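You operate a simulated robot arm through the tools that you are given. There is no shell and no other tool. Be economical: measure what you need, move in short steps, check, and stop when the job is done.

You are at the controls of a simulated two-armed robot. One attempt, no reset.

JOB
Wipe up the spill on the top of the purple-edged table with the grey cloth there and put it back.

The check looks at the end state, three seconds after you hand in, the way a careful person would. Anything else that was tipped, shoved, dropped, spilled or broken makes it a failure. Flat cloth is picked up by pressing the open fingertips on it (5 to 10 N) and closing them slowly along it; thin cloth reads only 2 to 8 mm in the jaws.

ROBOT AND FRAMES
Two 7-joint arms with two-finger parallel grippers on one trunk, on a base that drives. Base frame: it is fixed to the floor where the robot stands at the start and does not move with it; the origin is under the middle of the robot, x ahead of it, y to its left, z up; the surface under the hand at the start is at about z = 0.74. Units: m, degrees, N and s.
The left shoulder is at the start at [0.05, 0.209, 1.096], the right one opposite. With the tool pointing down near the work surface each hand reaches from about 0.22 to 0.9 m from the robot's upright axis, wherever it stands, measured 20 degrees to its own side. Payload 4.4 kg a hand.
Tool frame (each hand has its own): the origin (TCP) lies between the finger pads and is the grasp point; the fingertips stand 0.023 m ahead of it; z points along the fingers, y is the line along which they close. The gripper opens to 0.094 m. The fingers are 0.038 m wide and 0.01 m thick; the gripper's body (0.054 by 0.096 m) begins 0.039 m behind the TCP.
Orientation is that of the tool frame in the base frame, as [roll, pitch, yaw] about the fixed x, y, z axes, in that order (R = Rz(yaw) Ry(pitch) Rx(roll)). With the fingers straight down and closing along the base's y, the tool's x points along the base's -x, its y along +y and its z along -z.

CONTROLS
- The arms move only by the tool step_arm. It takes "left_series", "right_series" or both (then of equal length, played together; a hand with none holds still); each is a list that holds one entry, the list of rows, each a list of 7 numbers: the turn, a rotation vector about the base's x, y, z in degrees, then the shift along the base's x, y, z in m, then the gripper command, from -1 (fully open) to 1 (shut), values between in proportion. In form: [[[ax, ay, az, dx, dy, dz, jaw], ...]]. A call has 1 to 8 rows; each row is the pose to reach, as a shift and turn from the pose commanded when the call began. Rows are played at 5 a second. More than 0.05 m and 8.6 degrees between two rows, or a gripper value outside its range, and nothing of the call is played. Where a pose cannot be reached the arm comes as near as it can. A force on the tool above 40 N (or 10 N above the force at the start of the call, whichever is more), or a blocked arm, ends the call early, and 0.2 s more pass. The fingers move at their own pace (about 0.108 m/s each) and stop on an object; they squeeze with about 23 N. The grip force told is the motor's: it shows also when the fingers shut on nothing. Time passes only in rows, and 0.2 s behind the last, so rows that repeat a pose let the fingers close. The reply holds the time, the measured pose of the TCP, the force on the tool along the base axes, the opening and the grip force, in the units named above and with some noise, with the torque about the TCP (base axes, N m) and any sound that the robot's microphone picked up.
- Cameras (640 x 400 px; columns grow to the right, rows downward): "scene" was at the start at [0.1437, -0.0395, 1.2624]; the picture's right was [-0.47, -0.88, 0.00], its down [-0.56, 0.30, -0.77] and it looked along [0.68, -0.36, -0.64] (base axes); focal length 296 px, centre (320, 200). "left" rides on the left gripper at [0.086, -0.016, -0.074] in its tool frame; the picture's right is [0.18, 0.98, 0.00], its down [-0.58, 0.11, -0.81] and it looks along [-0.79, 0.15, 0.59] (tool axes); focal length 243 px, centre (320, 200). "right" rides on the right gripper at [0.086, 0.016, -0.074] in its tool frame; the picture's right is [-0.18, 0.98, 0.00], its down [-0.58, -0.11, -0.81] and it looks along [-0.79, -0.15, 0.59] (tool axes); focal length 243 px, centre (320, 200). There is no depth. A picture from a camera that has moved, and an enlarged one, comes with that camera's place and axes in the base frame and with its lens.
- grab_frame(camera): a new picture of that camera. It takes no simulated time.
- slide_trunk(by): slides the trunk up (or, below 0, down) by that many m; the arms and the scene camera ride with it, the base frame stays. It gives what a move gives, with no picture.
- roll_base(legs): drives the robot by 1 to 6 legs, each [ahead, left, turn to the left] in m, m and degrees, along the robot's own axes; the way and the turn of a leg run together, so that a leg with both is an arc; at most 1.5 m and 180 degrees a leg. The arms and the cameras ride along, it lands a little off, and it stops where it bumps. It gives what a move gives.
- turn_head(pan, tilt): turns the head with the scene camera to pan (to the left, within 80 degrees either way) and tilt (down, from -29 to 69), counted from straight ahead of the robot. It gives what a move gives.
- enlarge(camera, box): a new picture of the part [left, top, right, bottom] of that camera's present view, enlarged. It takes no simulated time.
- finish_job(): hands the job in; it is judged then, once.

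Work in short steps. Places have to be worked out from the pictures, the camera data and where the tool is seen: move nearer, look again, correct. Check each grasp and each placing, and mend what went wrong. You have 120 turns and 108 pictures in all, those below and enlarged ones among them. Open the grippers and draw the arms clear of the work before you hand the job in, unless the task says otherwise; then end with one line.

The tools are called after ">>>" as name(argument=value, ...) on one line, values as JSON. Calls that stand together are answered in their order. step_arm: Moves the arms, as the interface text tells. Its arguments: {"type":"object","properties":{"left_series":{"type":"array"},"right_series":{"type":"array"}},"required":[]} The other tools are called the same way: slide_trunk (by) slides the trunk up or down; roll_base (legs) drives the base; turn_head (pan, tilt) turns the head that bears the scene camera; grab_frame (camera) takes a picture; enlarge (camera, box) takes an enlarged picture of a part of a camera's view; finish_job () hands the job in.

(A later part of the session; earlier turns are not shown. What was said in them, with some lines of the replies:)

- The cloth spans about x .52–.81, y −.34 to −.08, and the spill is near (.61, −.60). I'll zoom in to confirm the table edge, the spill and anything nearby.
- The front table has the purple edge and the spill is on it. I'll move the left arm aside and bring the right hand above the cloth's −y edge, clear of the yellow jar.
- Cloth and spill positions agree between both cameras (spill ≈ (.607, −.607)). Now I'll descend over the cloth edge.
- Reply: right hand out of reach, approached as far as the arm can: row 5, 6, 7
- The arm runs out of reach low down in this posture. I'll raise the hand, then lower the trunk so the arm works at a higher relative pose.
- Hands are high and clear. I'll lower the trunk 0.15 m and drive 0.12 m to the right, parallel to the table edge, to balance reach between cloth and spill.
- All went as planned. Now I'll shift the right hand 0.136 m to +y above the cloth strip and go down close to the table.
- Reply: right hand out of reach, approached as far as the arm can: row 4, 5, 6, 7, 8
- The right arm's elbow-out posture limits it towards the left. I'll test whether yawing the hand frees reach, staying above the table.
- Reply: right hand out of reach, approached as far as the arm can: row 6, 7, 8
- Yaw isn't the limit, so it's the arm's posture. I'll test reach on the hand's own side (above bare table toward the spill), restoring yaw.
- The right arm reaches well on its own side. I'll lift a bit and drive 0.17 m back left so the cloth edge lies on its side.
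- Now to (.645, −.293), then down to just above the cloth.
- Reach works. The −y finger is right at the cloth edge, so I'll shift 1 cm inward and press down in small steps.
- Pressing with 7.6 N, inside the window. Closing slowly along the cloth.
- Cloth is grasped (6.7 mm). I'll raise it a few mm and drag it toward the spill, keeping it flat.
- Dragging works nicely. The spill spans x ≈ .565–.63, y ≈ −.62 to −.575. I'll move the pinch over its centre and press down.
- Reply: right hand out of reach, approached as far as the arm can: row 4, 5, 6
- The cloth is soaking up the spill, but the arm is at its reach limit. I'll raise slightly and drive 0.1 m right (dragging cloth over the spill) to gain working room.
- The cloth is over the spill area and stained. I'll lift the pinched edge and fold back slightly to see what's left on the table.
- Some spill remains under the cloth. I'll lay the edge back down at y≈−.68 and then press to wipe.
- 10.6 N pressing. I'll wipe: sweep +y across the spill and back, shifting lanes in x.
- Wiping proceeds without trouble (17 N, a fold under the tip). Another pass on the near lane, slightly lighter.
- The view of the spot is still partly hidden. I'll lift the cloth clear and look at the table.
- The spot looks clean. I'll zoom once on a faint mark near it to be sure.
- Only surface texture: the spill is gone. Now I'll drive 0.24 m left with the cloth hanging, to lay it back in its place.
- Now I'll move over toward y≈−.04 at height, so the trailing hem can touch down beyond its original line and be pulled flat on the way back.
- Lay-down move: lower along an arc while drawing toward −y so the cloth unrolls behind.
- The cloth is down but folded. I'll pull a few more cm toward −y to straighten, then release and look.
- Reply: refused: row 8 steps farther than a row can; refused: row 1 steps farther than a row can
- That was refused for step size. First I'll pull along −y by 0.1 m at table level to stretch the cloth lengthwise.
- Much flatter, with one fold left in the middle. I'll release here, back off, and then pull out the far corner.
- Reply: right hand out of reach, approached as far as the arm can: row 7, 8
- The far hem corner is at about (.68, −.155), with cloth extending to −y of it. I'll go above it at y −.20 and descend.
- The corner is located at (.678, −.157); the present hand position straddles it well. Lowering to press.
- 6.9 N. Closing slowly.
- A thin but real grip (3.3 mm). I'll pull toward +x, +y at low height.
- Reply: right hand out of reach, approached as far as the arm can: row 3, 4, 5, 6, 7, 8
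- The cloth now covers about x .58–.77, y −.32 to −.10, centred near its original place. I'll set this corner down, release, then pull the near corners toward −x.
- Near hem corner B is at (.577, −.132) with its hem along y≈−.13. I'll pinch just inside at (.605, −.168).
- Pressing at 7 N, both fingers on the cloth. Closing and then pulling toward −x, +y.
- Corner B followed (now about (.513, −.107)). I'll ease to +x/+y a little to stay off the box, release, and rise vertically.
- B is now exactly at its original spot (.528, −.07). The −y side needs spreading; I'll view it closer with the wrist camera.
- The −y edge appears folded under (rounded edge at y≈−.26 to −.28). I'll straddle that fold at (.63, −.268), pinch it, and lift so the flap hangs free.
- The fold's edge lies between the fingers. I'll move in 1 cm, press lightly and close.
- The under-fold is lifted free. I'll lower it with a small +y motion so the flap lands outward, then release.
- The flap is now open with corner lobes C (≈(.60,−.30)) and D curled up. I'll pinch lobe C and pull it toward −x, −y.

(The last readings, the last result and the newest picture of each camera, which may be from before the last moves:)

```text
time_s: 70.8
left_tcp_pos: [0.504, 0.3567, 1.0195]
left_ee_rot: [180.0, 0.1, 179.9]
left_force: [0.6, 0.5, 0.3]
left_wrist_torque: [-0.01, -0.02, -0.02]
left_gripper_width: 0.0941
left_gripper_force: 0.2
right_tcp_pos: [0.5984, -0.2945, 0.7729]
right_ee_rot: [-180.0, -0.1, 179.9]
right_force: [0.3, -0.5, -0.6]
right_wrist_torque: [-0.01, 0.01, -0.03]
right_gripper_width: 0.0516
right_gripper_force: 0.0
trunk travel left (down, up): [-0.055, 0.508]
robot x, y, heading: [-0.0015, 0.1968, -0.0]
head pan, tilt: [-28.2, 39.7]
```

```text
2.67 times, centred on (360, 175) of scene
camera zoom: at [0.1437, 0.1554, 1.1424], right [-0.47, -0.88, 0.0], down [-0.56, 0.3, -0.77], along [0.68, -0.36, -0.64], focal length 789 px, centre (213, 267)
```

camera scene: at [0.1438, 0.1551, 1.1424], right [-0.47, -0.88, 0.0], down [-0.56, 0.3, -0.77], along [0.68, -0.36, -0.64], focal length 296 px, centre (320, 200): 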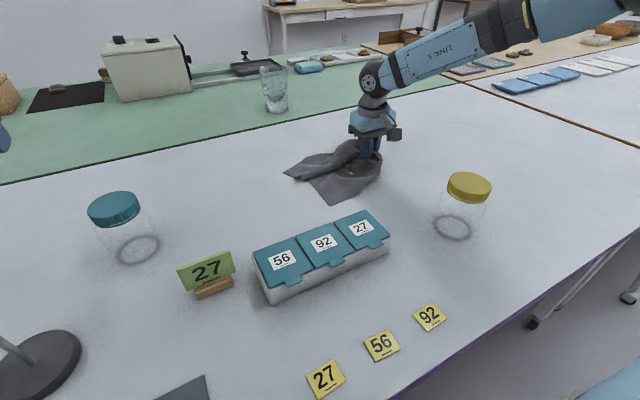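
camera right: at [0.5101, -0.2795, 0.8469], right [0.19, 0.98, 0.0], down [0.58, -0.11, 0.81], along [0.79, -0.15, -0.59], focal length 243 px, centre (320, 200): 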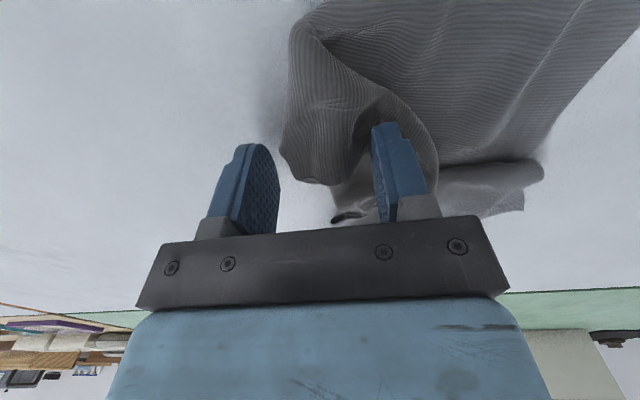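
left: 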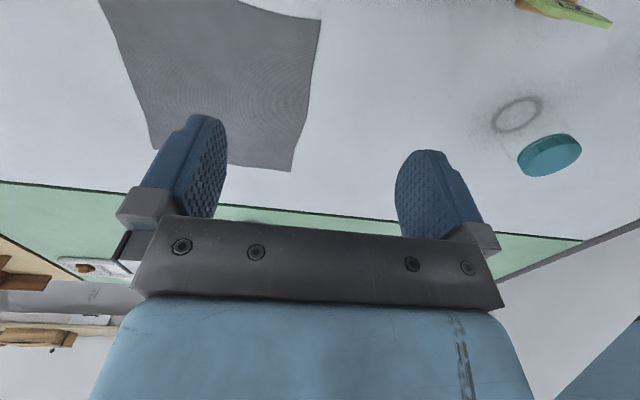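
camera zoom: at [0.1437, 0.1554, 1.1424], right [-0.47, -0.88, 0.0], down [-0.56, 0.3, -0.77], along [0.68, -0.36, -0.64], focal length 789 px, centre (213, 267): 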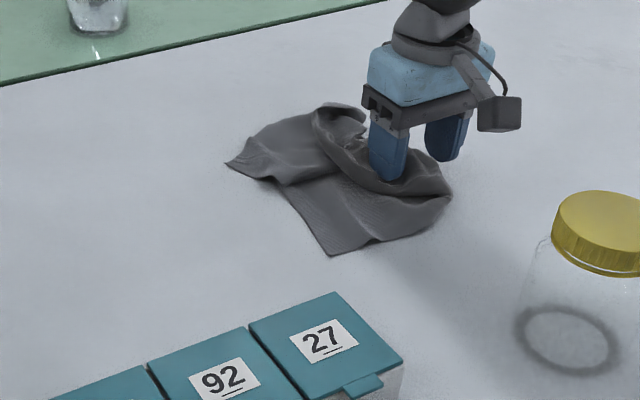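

The lobe is between the fingers. Close on it, then pull toward −x, −y.

>>> step_arm(right_series=[[[0, 0, 0, 0, -0.002, -0.006, -0.1], [0, 0, 0, 0, -0.002, -0.007, 0.2], [0, 0, 0, 0, -0.002, -0.007, 0.5], [0, 0, 0, 0, -0.002, -0.007, 0.8], [0, 0, 0, 0, -0.002, -0.007, 1], [0, 0, 0, 0, -0.002, -0.007, 1], [0, 0, 0, 0, -0.002, 0.01, 1], [0, 0, 0, 0, -0.002, 0.02, 1]]])

>>> step_arm(right_series=[[[0, 0, 0, -0.015, -0.015, 0.01, 1], [0, 0, 0, -0.03, -0.03, 0.01, 1], [0, 0, 0, -0.045, -0.045, 0, 1], [0, 0, 0, -0.06, -0.06, -0.01, 1], [0, 0, 0, -0.07, -0.075, -0.015, 1]]])

>>> grab_frame(camera="right")

>>> enlarge(camera="scene", box=[240, 100, 480, 250])

```text
time_s: 72.6
left_tcp_pos: [0.5044, 0.3577, 1.0182]
left_ee_rot: [-180.0, 0.0, -180.0]
left_force: [-0.4, -0.2, -0.1]
left_wrist_torque: [0.03, 0.03, -0.01]
left_gripper_width: 0.094
left_gripper_force: 0.1
right_tcp_pos: [0.597, -0.2988, 0.7948]
right_ee_rot: [-179.9, 0.0, 179.8]
right_force: [0.5, 0.6, -0.2]
right_wrist_torque: [-0.03, 0.03, -0.03]
right_gripper_width: 0.0037
right_gripper_force: 22.9
trunk travel left (down, up): [-0.055, 0.508]
robot x, y, heading: [0.0033, 0.1969, -0.0]
head pan, tilt: [-28.2, 39.7]
```

```text
time_s: 73.8
left_tcp_pos: [0.5044, 0.357, 1.0204]
left_ee_rot: [180.0, 0.0, -180.0]
left_force: [0.0, -1.2, 0.9]
left_wrist_torque: [0.01, 0.04, -0.03]
left_gripper_width: 0.0942
left_gripper_force: 0.1
right_tcp_pos: [0.5263, -0.3735, 0.7797]
right_ee_rot: [-179.9, 0.1, 179.9]
right_force: [-0.8, -0.5, 0.4]
right_wrist_torque: [0.02, -0.04, 0.01]
right_gripper_width: 0.0037
right_gripper_force: 23.4
trunk travel left (down, up): [-0.055, 0.508]
robot x, y, heading: [0.0024, 0.197, -0.0]
head pan, tilt: [-28.2, 39.7]
```

```text
49 pictures are left
camera right: at [0.4388, -0.3571, 0.8533], right [0.19, 0.98, 0.0], down [0.58, -0.11, 0.81], along [0.79, -0.15, -0.59], focal length 243 px, centre (320, 200)
```

right: 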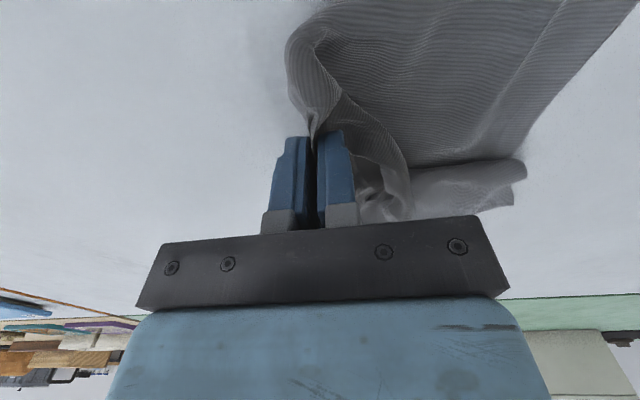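

```text
2.67 times, centred on (360, 175) of scene
camera zoom: at [0.1434, 0.1552, 1.1424], right [-0.47, -0.88, 0.0], down [-0.56, 0.3, -0.77], along [0.68, -0.36, -0.64], focal length 789 px, centre (213, 267)
```

zoom: 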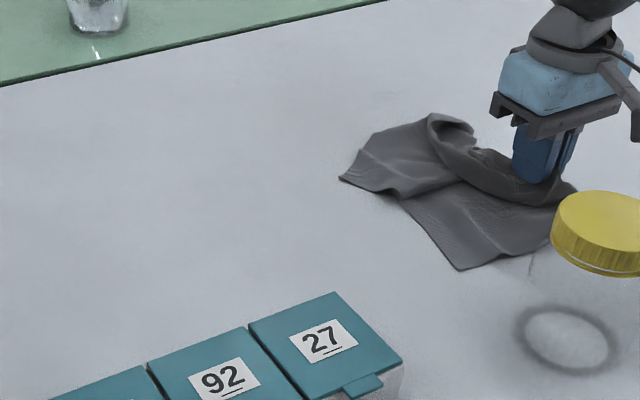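

The light cloth slides as a whole. I'll set this corner down and release, then use pressed fingers opening outward to spread the fold.

>>> step_arm(right_series=[[[0, 0, 0, 0, 0, -0.008, 1], [0, 0, 0, 0, 0, -0.012, 0.7], [0, 0, 0, 0, 0, -0.012, 0.4], [0, 0, 0, 0.0, 0, 0.02, 0.4], [0, 0, 0, 0.0, 0, 0.06, 0.4], [0, 0, 0, 0.0, -0.03, 0.1, 0.4], [0, 0, 0, -0.03, -0.06, 0.12, 0.4], [0, 0, 0, -0.06, -0.09, 0.14, 0.4]]])

>>> enlarge(camera="scene", box=[320, 100, 560, 250])

>>> grab_frame(camera="right")

```text
time_s: 75.6
left_tcp_pos: [0.5035, 0.3567, 1.0202]
left_ee_rot: [180.0, -0.1, -180.0]
left_force: [-0.3, -0.1, 1.0]
left_wrist_torque: [0.0, 0.01, 0.03]
left_gripper_width: 0.0941
left_gripper_force: 0.0
right_tcp_pos: [0.4635, -0.4619, 0.917]
right_ee_rot: [-179.9, 0.0, 179.9]
right_force: [0.2, 0.3, -0.8]
right_wrist_torque: [0.01, 0.02, -0.01]
right_gripper_width: 0.0282
right_gripper_force: 0.1
trunk travel left (down, up): [-0.055, 0.508]
robot x, y, heading: [0.0036, 0.1938, -0.2]
head pan, tilt: [-28.2, 39.7]
```

```text
2.67 times, centred on (440, 175) of scene
camera zoom: at [0.1431, 0.155, 1.1425], right [-0.47, -0.88, 0.0], down [-0.56, 0.3, -0.77], along [0.68, -0.36, -0.64], focal length 789 px, centre (0, 267)
```

zoom: 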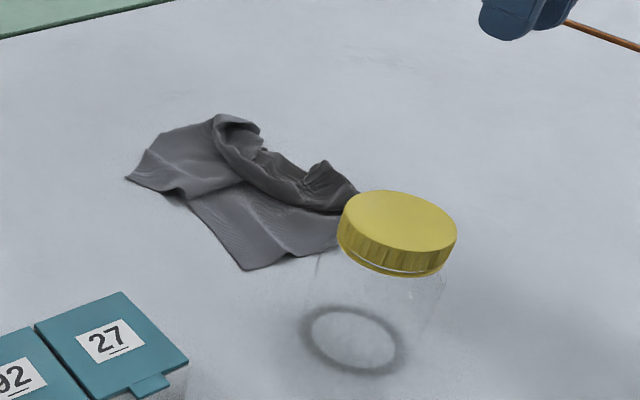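

```text
46 pictures are left
camera right: at [0.3765, -0.4472, 0.9913], right [0.19, 0.98, 0.0], down [0.58, -0.11, 0.81], along [0.79, -0.15, -0.59], focal length 243 px, centre (320, 200)
```

right: 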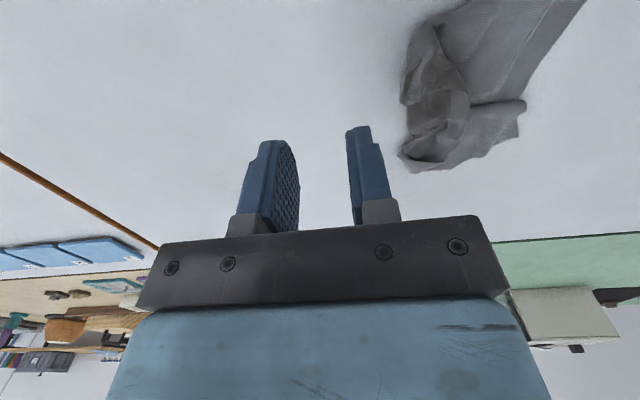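

The −y side is rolled up, but the +y hem is clean. I'll pick the cloth by the hem's middle (~(.575, −.29)), hang it so the roll drops open, and re-lay it toward +y.

>>> step_arm(right_series=[[[0, 0, 0, 0.04, 0.03, 0, 0], [0, 0, 0, 0.08, 0.06, 0, 0], [0, 0, 0, 0.11, 0.09, 0, 0], [0, 0, 0, 0.1115, 0.13, 0, 0], [0, 0, 0, 0.1115, 0.17, 0, 0], [0, 0, 0, 0.1115, 0.172, -0.045, 0], [0, 0, 0, 0.1115, 0.172, -0.09, 0], [0, 0, 0, 0.1115, 0.172, -0.13, 0]]])

>>> grab_frame(camera="right")

>>> enlarge(camera="scene", box=[320, 100, 560, 250])

```text
time_s: 77.4
left_tcp_pos: [0.5047, 0.3558, 1.019]
left_ee_rot: [180.0, -0.1, -180.0]
left_force: [-0.2, -0.6, 0.6]
left_wrist_torque: [0.02, 0.0, 0.0]
left_gripper_width: 0.0939
left_gripper_force: 0.0
right_tcp_pos: [0.5771, -0.2931, 0.788]
right_ee_rot: [-179.9, 0.1, 179.8]
right_force: [-0.6, 0.2, 0.6]
right_wrist_torque: [0.02, -0.02, -0.01]
right_gripper_width: 0.047
right_gripper_force: 0.0
trunk travel left (down, up): [-0.055, 0.508]
robot x, y, heading: [-0.0003, 0.1959, -0.2]
head pan, tilt: [-28.2, 39.7]
```

```text
45 pictures are left
camera right: at [0.4903, -0.2771, 0.8619], right [0.19, 0.98, 0.0], down [0.58, -0.11, 0.81], along [0.79, -0.15, -0.59], focal length 243 px, centre (320, 200)
```

right: 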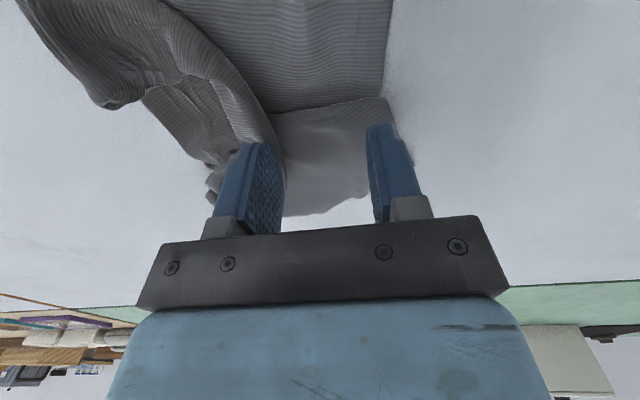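

```text
2.67 times, centred on (440, 175) of scene
camera zoom: at [0.144, 0.155, 1.1423], right [-0.47, -0.88, 0.0], down [-0.56, 0.3, -0.77], along [0.68, -0.36, -0.64], focal length 789 px, centre (0, 267)
```

zoom: 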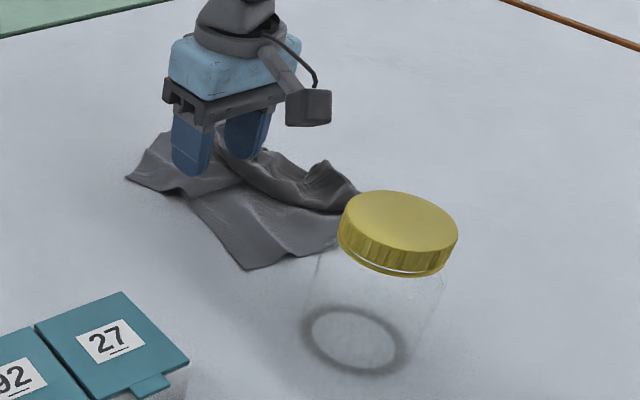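

Both fingers straddle the hem region well. Press and close, then lift.

>>> step_arm(right_series=[[[0, 0, 0, -0.01, 0.0, -0.012, 0], [0, 0, 0, -0.01, 0.0, -0.02, 0], [0, 0, 0, -0.01, 0.0, -0.024, 0], [0, 0, 0, -0.01, 0.0, -0.024, 0.25], [0, 0, 0, -0.01, 0.0, -0.024, 0.5], [0, 0, 0, -0.01, 0.0, -0.024, 0.75], [0, 0, 0, -0.01, 0.0, -0.024, 1], [0, 0, 0, -0.01, 0.0, -0.024, 1]]])

>>> step_arm(right_series=[[[0, 0, 0, 0.0, 0, 0.04, 1], [0, 0, 0, 0.01, 0, 0.08, 1], [0, 0, 0, 0.02, 0, 0.12, 1], [0, 0, 0, 0.03, 0, 0.16, 1], [0, 0, 0, 0.04, 0, 0.2, 1], [0, 0, 0, 0.05, 0, 0.24, 1], [0, 0, 0, 0.05, 0, 0.26, 1], [0, 0, 0, 0.05, 0, 0.26, 1]]])

>>> grab_frame(camera="scene")

```text
time_s: 79.2
left_tcp_pos: [0.5047, 0.3566, 1.02]
left_ee_rot: [-180.0, 0.0, 179.8]
left_force: [0.1, -0.5, 0.6]
left_wrist_torque: [-0.03, -0.02, 0.01]
left_gripper_width: 0.0943
left_gripper_force: 0.0
right_tcp_pos: [0.5663, -0.2909, 0.7647]
right_ee_rot: [-179.9, 0.1, 179.8]
right_force: [0.8, 0.7, 6.2]
right_wrist_torque: [0.01, -0.06, 0.02]
right_gripper_width: 0.003
right_gripper_force: 23.0
trunk travel left (down, up): [-0.055, 0.508]
robot x, y, heading: [0.0018, 0.1947, -0.1]
head pan, tilt: [-28.2, 39.7]
```

```text
time_s: 81.0
left_tcp_pos: [0.5048, 0.3572, 1.0207]
left_ee_rot: [-180.0, -0.1, 180.0]
left_force: [0.2, 0.1, -0.4]
left_wrist_torque: [0.01, 0.02, 0.02]
left_gripper_width: 0.0941
left_gripper_force: 0.1
right_tcp_pos: [0.618, -0.2892, 1.0267]
right_ee_rot: [-179.9, 0.0, 179.8]
right_force: [-0.9, -0.2, -0.6]
right_wrist_torque: [-0.01, -0.02, -0.03]
right_gripper_width: 0.0027
right_gripper_force: 23.2
trunk travel left (down, up): [-0.055, 0.508]
robot x, y, heading: [0.0006, 0.196, -0.1]
head pan, tilt: [-28.2, 39.7]
```

```text
43 pictures are left
camera scene: at [0.1436, 0.1554, 1.1424], right [-0.47, -0.88, 0.0], down [-0.56, 0.3, -0.77], along [0.68, -0.36, -0.64], focal length 296 px, centre (320, 200)
```

scene: 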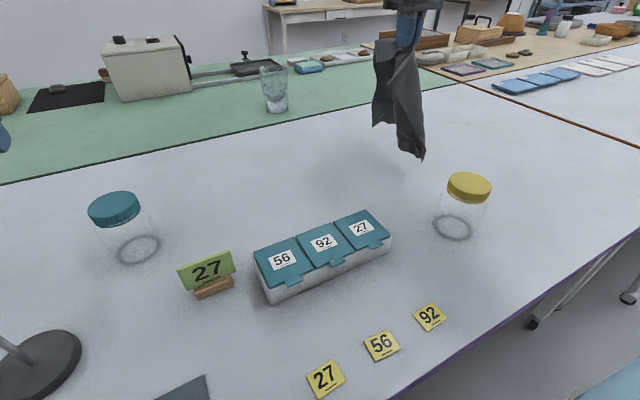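

The cloth hangs free. I'll move it −y, touch its lower edge down near y≈−.36, then draw it +y while lowering.

>>> step_arm(right_series=[[[0, 0, 0, 0.01, -0.03, 0, 1], [0, 0, 0, 0.02, -0.06, -0.01, 1], [0, 0, 0, 0.025, -0.075, -0.04, 1], [0, 0, 0, 0.025, -0.075, -0.07, 1], [0, 0, 0, 0.025, -0.06, -0.09, 1], [0, 0, 0, 0.025, -0.03, -0.105, 1], [0, 0, 0, 0.025, 0.0, -0.125, 1], [0, 0, 0, 0.025, 0.03, -0.15, 1]]])

>>> step_arm(right_series=[[[0, 0, 0, 0, 0.025, -0.03, 1], [0, 0, 0, 0, 0.05, -0.06, 1], [0, 0, 0, 0, 0.075, -0.085, 1], [0, 0, 0, 0, 0.1, -0.1, 1], [0, 0, 0, 0, 0.125, -0.103, 1], [0, 0, 0, 0, 0.14, -0.105, 1]]])

>>> enlarge(camera="scene", box=[240, 100, 480, 250])

>>> grab_frame(camera="right")

```text
time_s: 82.8
left_tcp_pos: [0.5052, 0.3581, 1.0188]
left_ee_rot: [180.0, 0.0, -180.0]
left_force: [-0.4, -0.6, -0.3]
left_wrist_torque: [0.0, -0.01, -0.02]
left_gripper_width: 0.0939
left_gripper_force: 0.0
right_tcp_pos: [0.6407, -0.2596, 0.8747]
right_ee_rot: [-180.0, 0.1, 179.9]
right_force: [-0.1, 0.0, -0.8]
right_wrist_torque: [0.03, 0.01, 0.0]
right_gripper_width: 0.0031
right_gripper_force: 23.6
trunk travel left (down, up): [-0.055, 0.508]
robot x, y, heading: [0.0001, 0.1948, 0.1]
head pan, tilt: [-28.2, 39.7]
```

```text
time_s: 84.2
left_tcp_pos: [0.5051, 0.3567, 1.0196]
left_ee_rot: [-180.0, 0.0, 179.9]
left_force: [-0.4, -0.3, 0.3]
left_wrist_torque: [0.0, -0.02, -0.02]
left_gripper_width: 0.094
left_gripper_force: 0.1
right_tcp_pos: [0.6423, -0.1217, 0.7712]
right_ee_rot: [-180.0, 0.1, 179.8]
right_force: [-0.8, -1.1, 3.1]
right_wrist_torque: [-0.04, -0.01, -0.02]
right_gripper_width: 0.0029
right_gripper_force: 23.5
trunk travel left (down, up): [-0.055, 0.508]
robot x, y, heading: [-0.0011, 0.1922, 0.3]
head pan, tilt: [-28.2, 39.7]
```

```text
2.67 times, centred on (360, 175) of scene
camera zoom: at [0.1432, 0.1555, 1.1425], right [-0.47, -0.88, 0.0], down [-0.56, 0.3, -0.77], along [0.68, -0.36, -0.64], focal length 789 px, centre (213, 267)
```

zoom: 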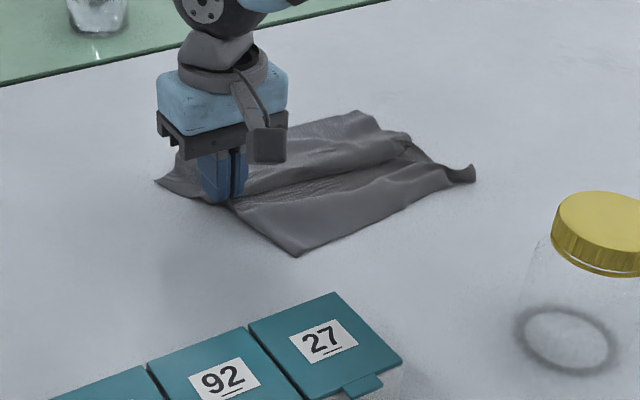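

```text
41 pictures are left
camera right: at [0.5549, -0.1066, 0.8451], right [0.19, 0.98, 0.0], down [0.58, -0.11, 0.81], along [0.79, -0.15, -0.59], focal length 243 px, centre (320, 200)
```

right: 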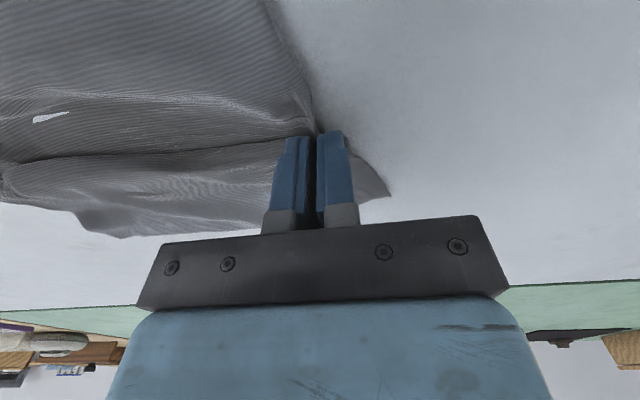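

Much better: nearly flat, corners around (.70,−.08), (.55,−.14), (.58,−.34), (.72,−.32), centre ≈ (.64, −.22) vs original (.66, −.21). I'll nudge +x/+y 2 cm, then release and back off.

>>> step_arm(right_series=[[[0, 0, 0, 0.01, 0.008, 0, 1], [0, 0, 0, 0.025, 0.014, 0, 1], [0, 0, 0, 0.025, 0.014, -0.004, 0.6], [0, 0, 0, 0.025, 0.014, -0.004, 0.3], [0, 0, 0, 0.025, 0.014, 0.03, 0.3], [0, 0, 0, 0.025, 0.014, 0.07, 0.3], [0, 0, 0, 0.0, 0.0, 0.11, 0.3], [0, 0, 0, -0.02, -0.03, 0.13, 0.3]]])

>>> step_arm(right_series=[[[0, 0, 8, -0.01, -0.03, 0.02, 0.3], [0, 0, 16, -0.02, -0.06, 0.02, 0.3], [0, 0, 24, -0.03, -0.09, 0.02, 0.3], [0, 0, 32, -0.04, -0.12, 0.02, 0.3], [0, 0, 40, -0.05, -0.15, 0.02, 0.3], [0, 0, 48, -0.05, -0.18, 0.02, 0.3], [0, 0, 56, -0.05, -0.2, 0.02, 0.3], [0, 0, 64, -0.05, -0.22, 0.02, 0.3]]])

>>> enlarge(camera="scene", box=[240, 100, 480, 250])

```text
time_s: 86.0
left_tcp_pos: [0.5037, 0.356, 1.0188]
left_ee_rot: [-179.9, 0.0, 180.0]
left_force: [-0.8, -0.1, 0.0]
left_wrist_torque: [0.02, -0.02, 0.01]
left_gripper_width: 0.094
left_gripper_force: 0.1
right_tcp_pos: [0.6209, -0.1507, 0.8991]
right_ee_rot: [-179.9, -0.1, 179.9]
right_force: [-0.2, -0.3, -0.7]
right_wrist_torque: [0.02, -0.01, -0.01]
right_gripper_width: 0.0327
right_gripper_force: 0.1
trunk travel left (down, up): [-0.055, 0.508]
robot x, y, heading: [-0.003, 0.1941, 0.2]
head pan, tilt: [-28.2, 39.7]
```

```text
time_s: 87.8
left_tcp_pos: [0.5051, 0.3559, 1.0194]
left_ee_rot: [180.0, 0.0, 179.9]
left_force: [-0.2, 0.6, 0.3]
left_wrist_torque: [-0.03, -0.03, 0.0]
left_gripper_width: 0.0938
left_gripper_force: 0.0
right_tcp_pos: [0.4411, -0.0918, 0.8756]
right_ee_rot: [-177.7, -0.8, -121.2]
right_force: [0.5, -0.3, 0.0]
right_wrist_torque: [-0.03, -0.01, 0.0]
right_gripper_width: 0.0328
right_gripper_force: 0.0
right hand out of reach, approached as far as the arm can: row 4, 5, 6, 7, 8
trunk travel left (down, up): [-0.055, 0.508]
robot x, y, heading: [0.004, 0.1945, 0.0]
head pan, tilt: [-28.2, 39.7]
```

```text
2.67 times, centred on (360, 175) of scene
camera zoom: at [0.1442, 0.1558, 1.1423], right [-0.47, -0.88, 0.0], down [-0.56, 0.3, -0.77], along [0.68, -0.36, -0.64], focal length 789 px, centre (213, 267)
```

zoom: 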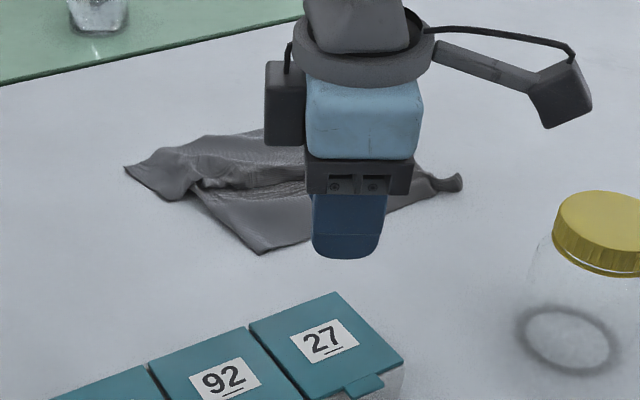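

The yaw wasn't reachable and the hand drifted above the box without touching (fingertips ≈ .85). I'll go straight up and turn back.

>>> step_arm(right_series=[[[0, 0, 0, 0, 0, 0.04, 0.3], [0, 0, -8, 0, 0, 0.06, 0.3], [0, 0, -16, 0.02, -0.01, 0.06, 0.3], [0, 0, -24, 0.04, -0.02, 0.06, 0.3], [0, 0, -32, 0.06, -0.03, 0.06, 0.3], [0, 0, -40, 0.08, -0.04, 0.06, 0.3], [0, 0, -48, 0.1, -0.05, 0.06, 0.3], [0, 0, -56, 0.12, -0.06, 0.06, 0.3]]])

>>> step_arm(right_series=[[[0, 0, 0, 0, -0.04, 0, 0.3], [0, 0, 0, 0, -0.08, 0, 0.3], [0, 0, 0, 0, -0.12, 0, 0.3], [0, 0, 0, 0, -0.16, 0, 0.3], [0, 0, 0, -0.02, -0.2, 0, 0.3], [0, 0, 0, -0.04, -0.24, 0, 0.3], [0, 0, 0, -0.06, -0.28, 0, 0.3], [0, 0, 0, -0.08, -0.31, 0, 0.3]]])

>>> enlarge(camera="scene", box=[240, 100, 480, 250])

```text
time_s: 89.6
left_tcp_pos: [0.504, 0.3576, 1.0191]
left_ee_rot: [-180.0, 0.0, 180.0]
left_force: [-0.4, 0.4, -0.7]
left_wrist_torque: [-0.02, 0.01, 0.01]
left_gripper_width: 0.094
left_gripper_force: 0.1
right_tcp_pos: [0.5583, -0.1525, 0.9384]
right_ee_rot: [-177.7, -0.7, -177.4]
right_force: [0.9, -0.4, -0.2]
right_wrist_torque: [0.0, -0.01, -0.01]
right_gripper_width: 0.0329
right_gripper_force: 0.1
trunk travel left (down, up): [-0.055, 0.508]
robot x, y, heading: [0.0024, 0.1938, -0.0]
head pan, tilt: [-28.2, 39.7]
```

```text
time_s: 91.4
left_tcp_pos: [0.505, 0.3559, 1.0187]
left_ee_rot: [-179.9, 0.0, -179.9]
left_force: [1.3, 0.6, -0.2]
left_wrist_torque: [-0.01, 0.07, -0.01]
left_gripper_width: 0.0936
left_gripper_force: 0.1
right_tcp_pos: [0.4905, -0.4449, 0.9363]
right_ee_rot: [-177.9, -1.0, -175.9]
right_force: [-0.5, 0.4, 0.9]
right_wrist_torque: [-0.02, 0.03, 0.0]
right_gripper_width: 0.0328
right_gripper_force: 0.1
right hand out of reach, approached as far as the arm can: row 8
trunk travel left (down, up): [-0.055, 0.508]
robot x, y, heading: [0.0003, 0.1938, 0.2]
head pan, tilt: [-28.2, 39.7]
```

```text
2.67 times, centred on (360, 175) of scene
camera zoom: at [0.1448, 0.155, 1.1422], right [-0.47, -0.88, 0.0], down [-0.56, 0.3, -0.77], along [0.68, -0.36, -0.64], focal length 789 px, centre (213, 267)
```

zoom: 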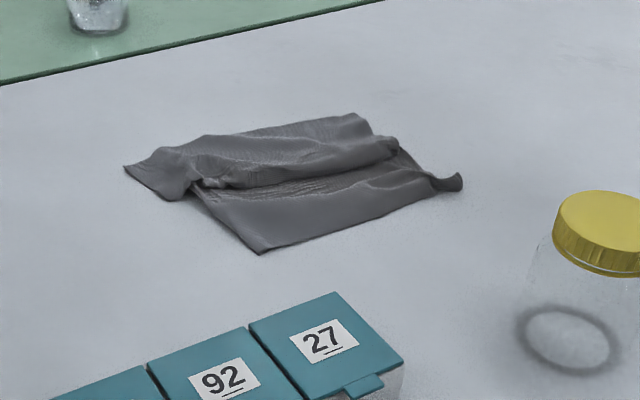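

The cloth lies at its original centre (≈(.66, −.21)), with one shallow pleat. I'll open the right gripper, raise it clear, and do a last check of everything including the spill spot.

>>> step_arm(right_series=[[[0, 0, 0, 0, 0, 0.04, -0.3], [0, 0, 0, -0.02, 0, 0.08, -1], [0, 0, 0, -0.04, 0, 0.1, -1], [0, 0, 0, -0.06, 0, 0.1, -1]]])

>>> grab_frame(camera="scene")

>>> grab_frame(camera="right")

```text
time_s: 92.6
left_tcp_pos: [0.5042, 0.3572, 1.0185]
left_ee_rot: [-179.9, 0.0, -179.9]
left_force: [0.1, -0.2, 0.4]
left_wrist_torque: [0.02, -0.03, 0.01]
left_gripper_width: 0.094
left_gripper_force: 0.0
right_tcp_pos: [0.4226, -0.4592, 0.972]
right_ee_rot: [-178.2, -11.4, -177.2]
right_force: [1.1, -0.3, -0.3]
right_wrist_torque: [-0.01, 0.0, -0.02]
right_gripper_width: 0.0938
right_gripper_force: 0.0
right hand out of reach, approached as far as the arm can: row 3
trunk travel left (down, up): [-0.055, 0.508]
robot x, y, heading: [-0.0028, 0.1964, 0.0]
head pan, tilt: [-28.2, 39.7]
stopped in row 4 (right hand): the arm was blocked; the commanded pose is now the measured one
```

```text
38 pictures are left
camera scene: at [0.1431, 0.1564, 1.1425], right [-0.47, -0.88, 0.0], down [-0.56, 0.3, -0.77], along [0.68, -0.36, -0.64], focal length 296 px, centre (320, 200)
```

scene: 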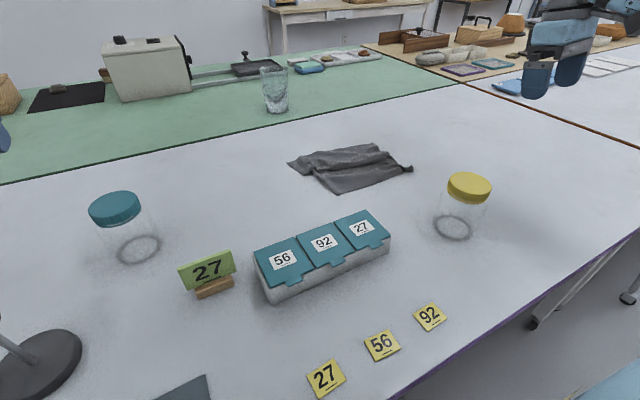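

```text
37 pictures are left
camera right: at [0.3511, -0.4456, 1.0606], right [0.13, 0.99, -0.07], down [0.73, -0.05, 0.68], along [0.67, -0.14, -0.73], focal length 243 px, centre (320, 200)
```

right: 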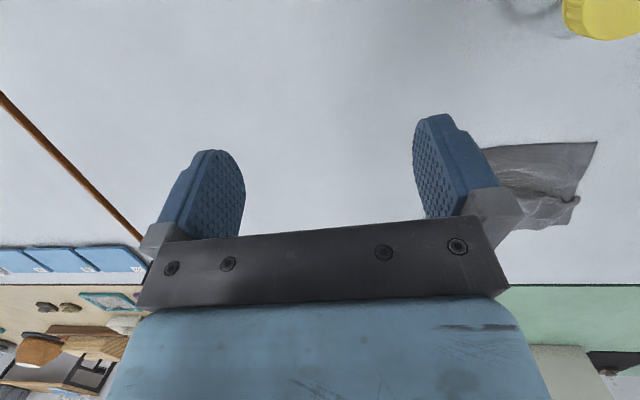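

The table is clean where the spill was, nothing else has moved, and the cloth is back in its place with both grippers open and clear. Handing in.

>>> finish_job()

```text
The job is handed in.
```

I wiped up the spill and put the grey cloth back centred on its original spot. It isn't fully flat: one pleat makes it narrower than it was. Nothing else on the table moved, and both grippers are open and clear.
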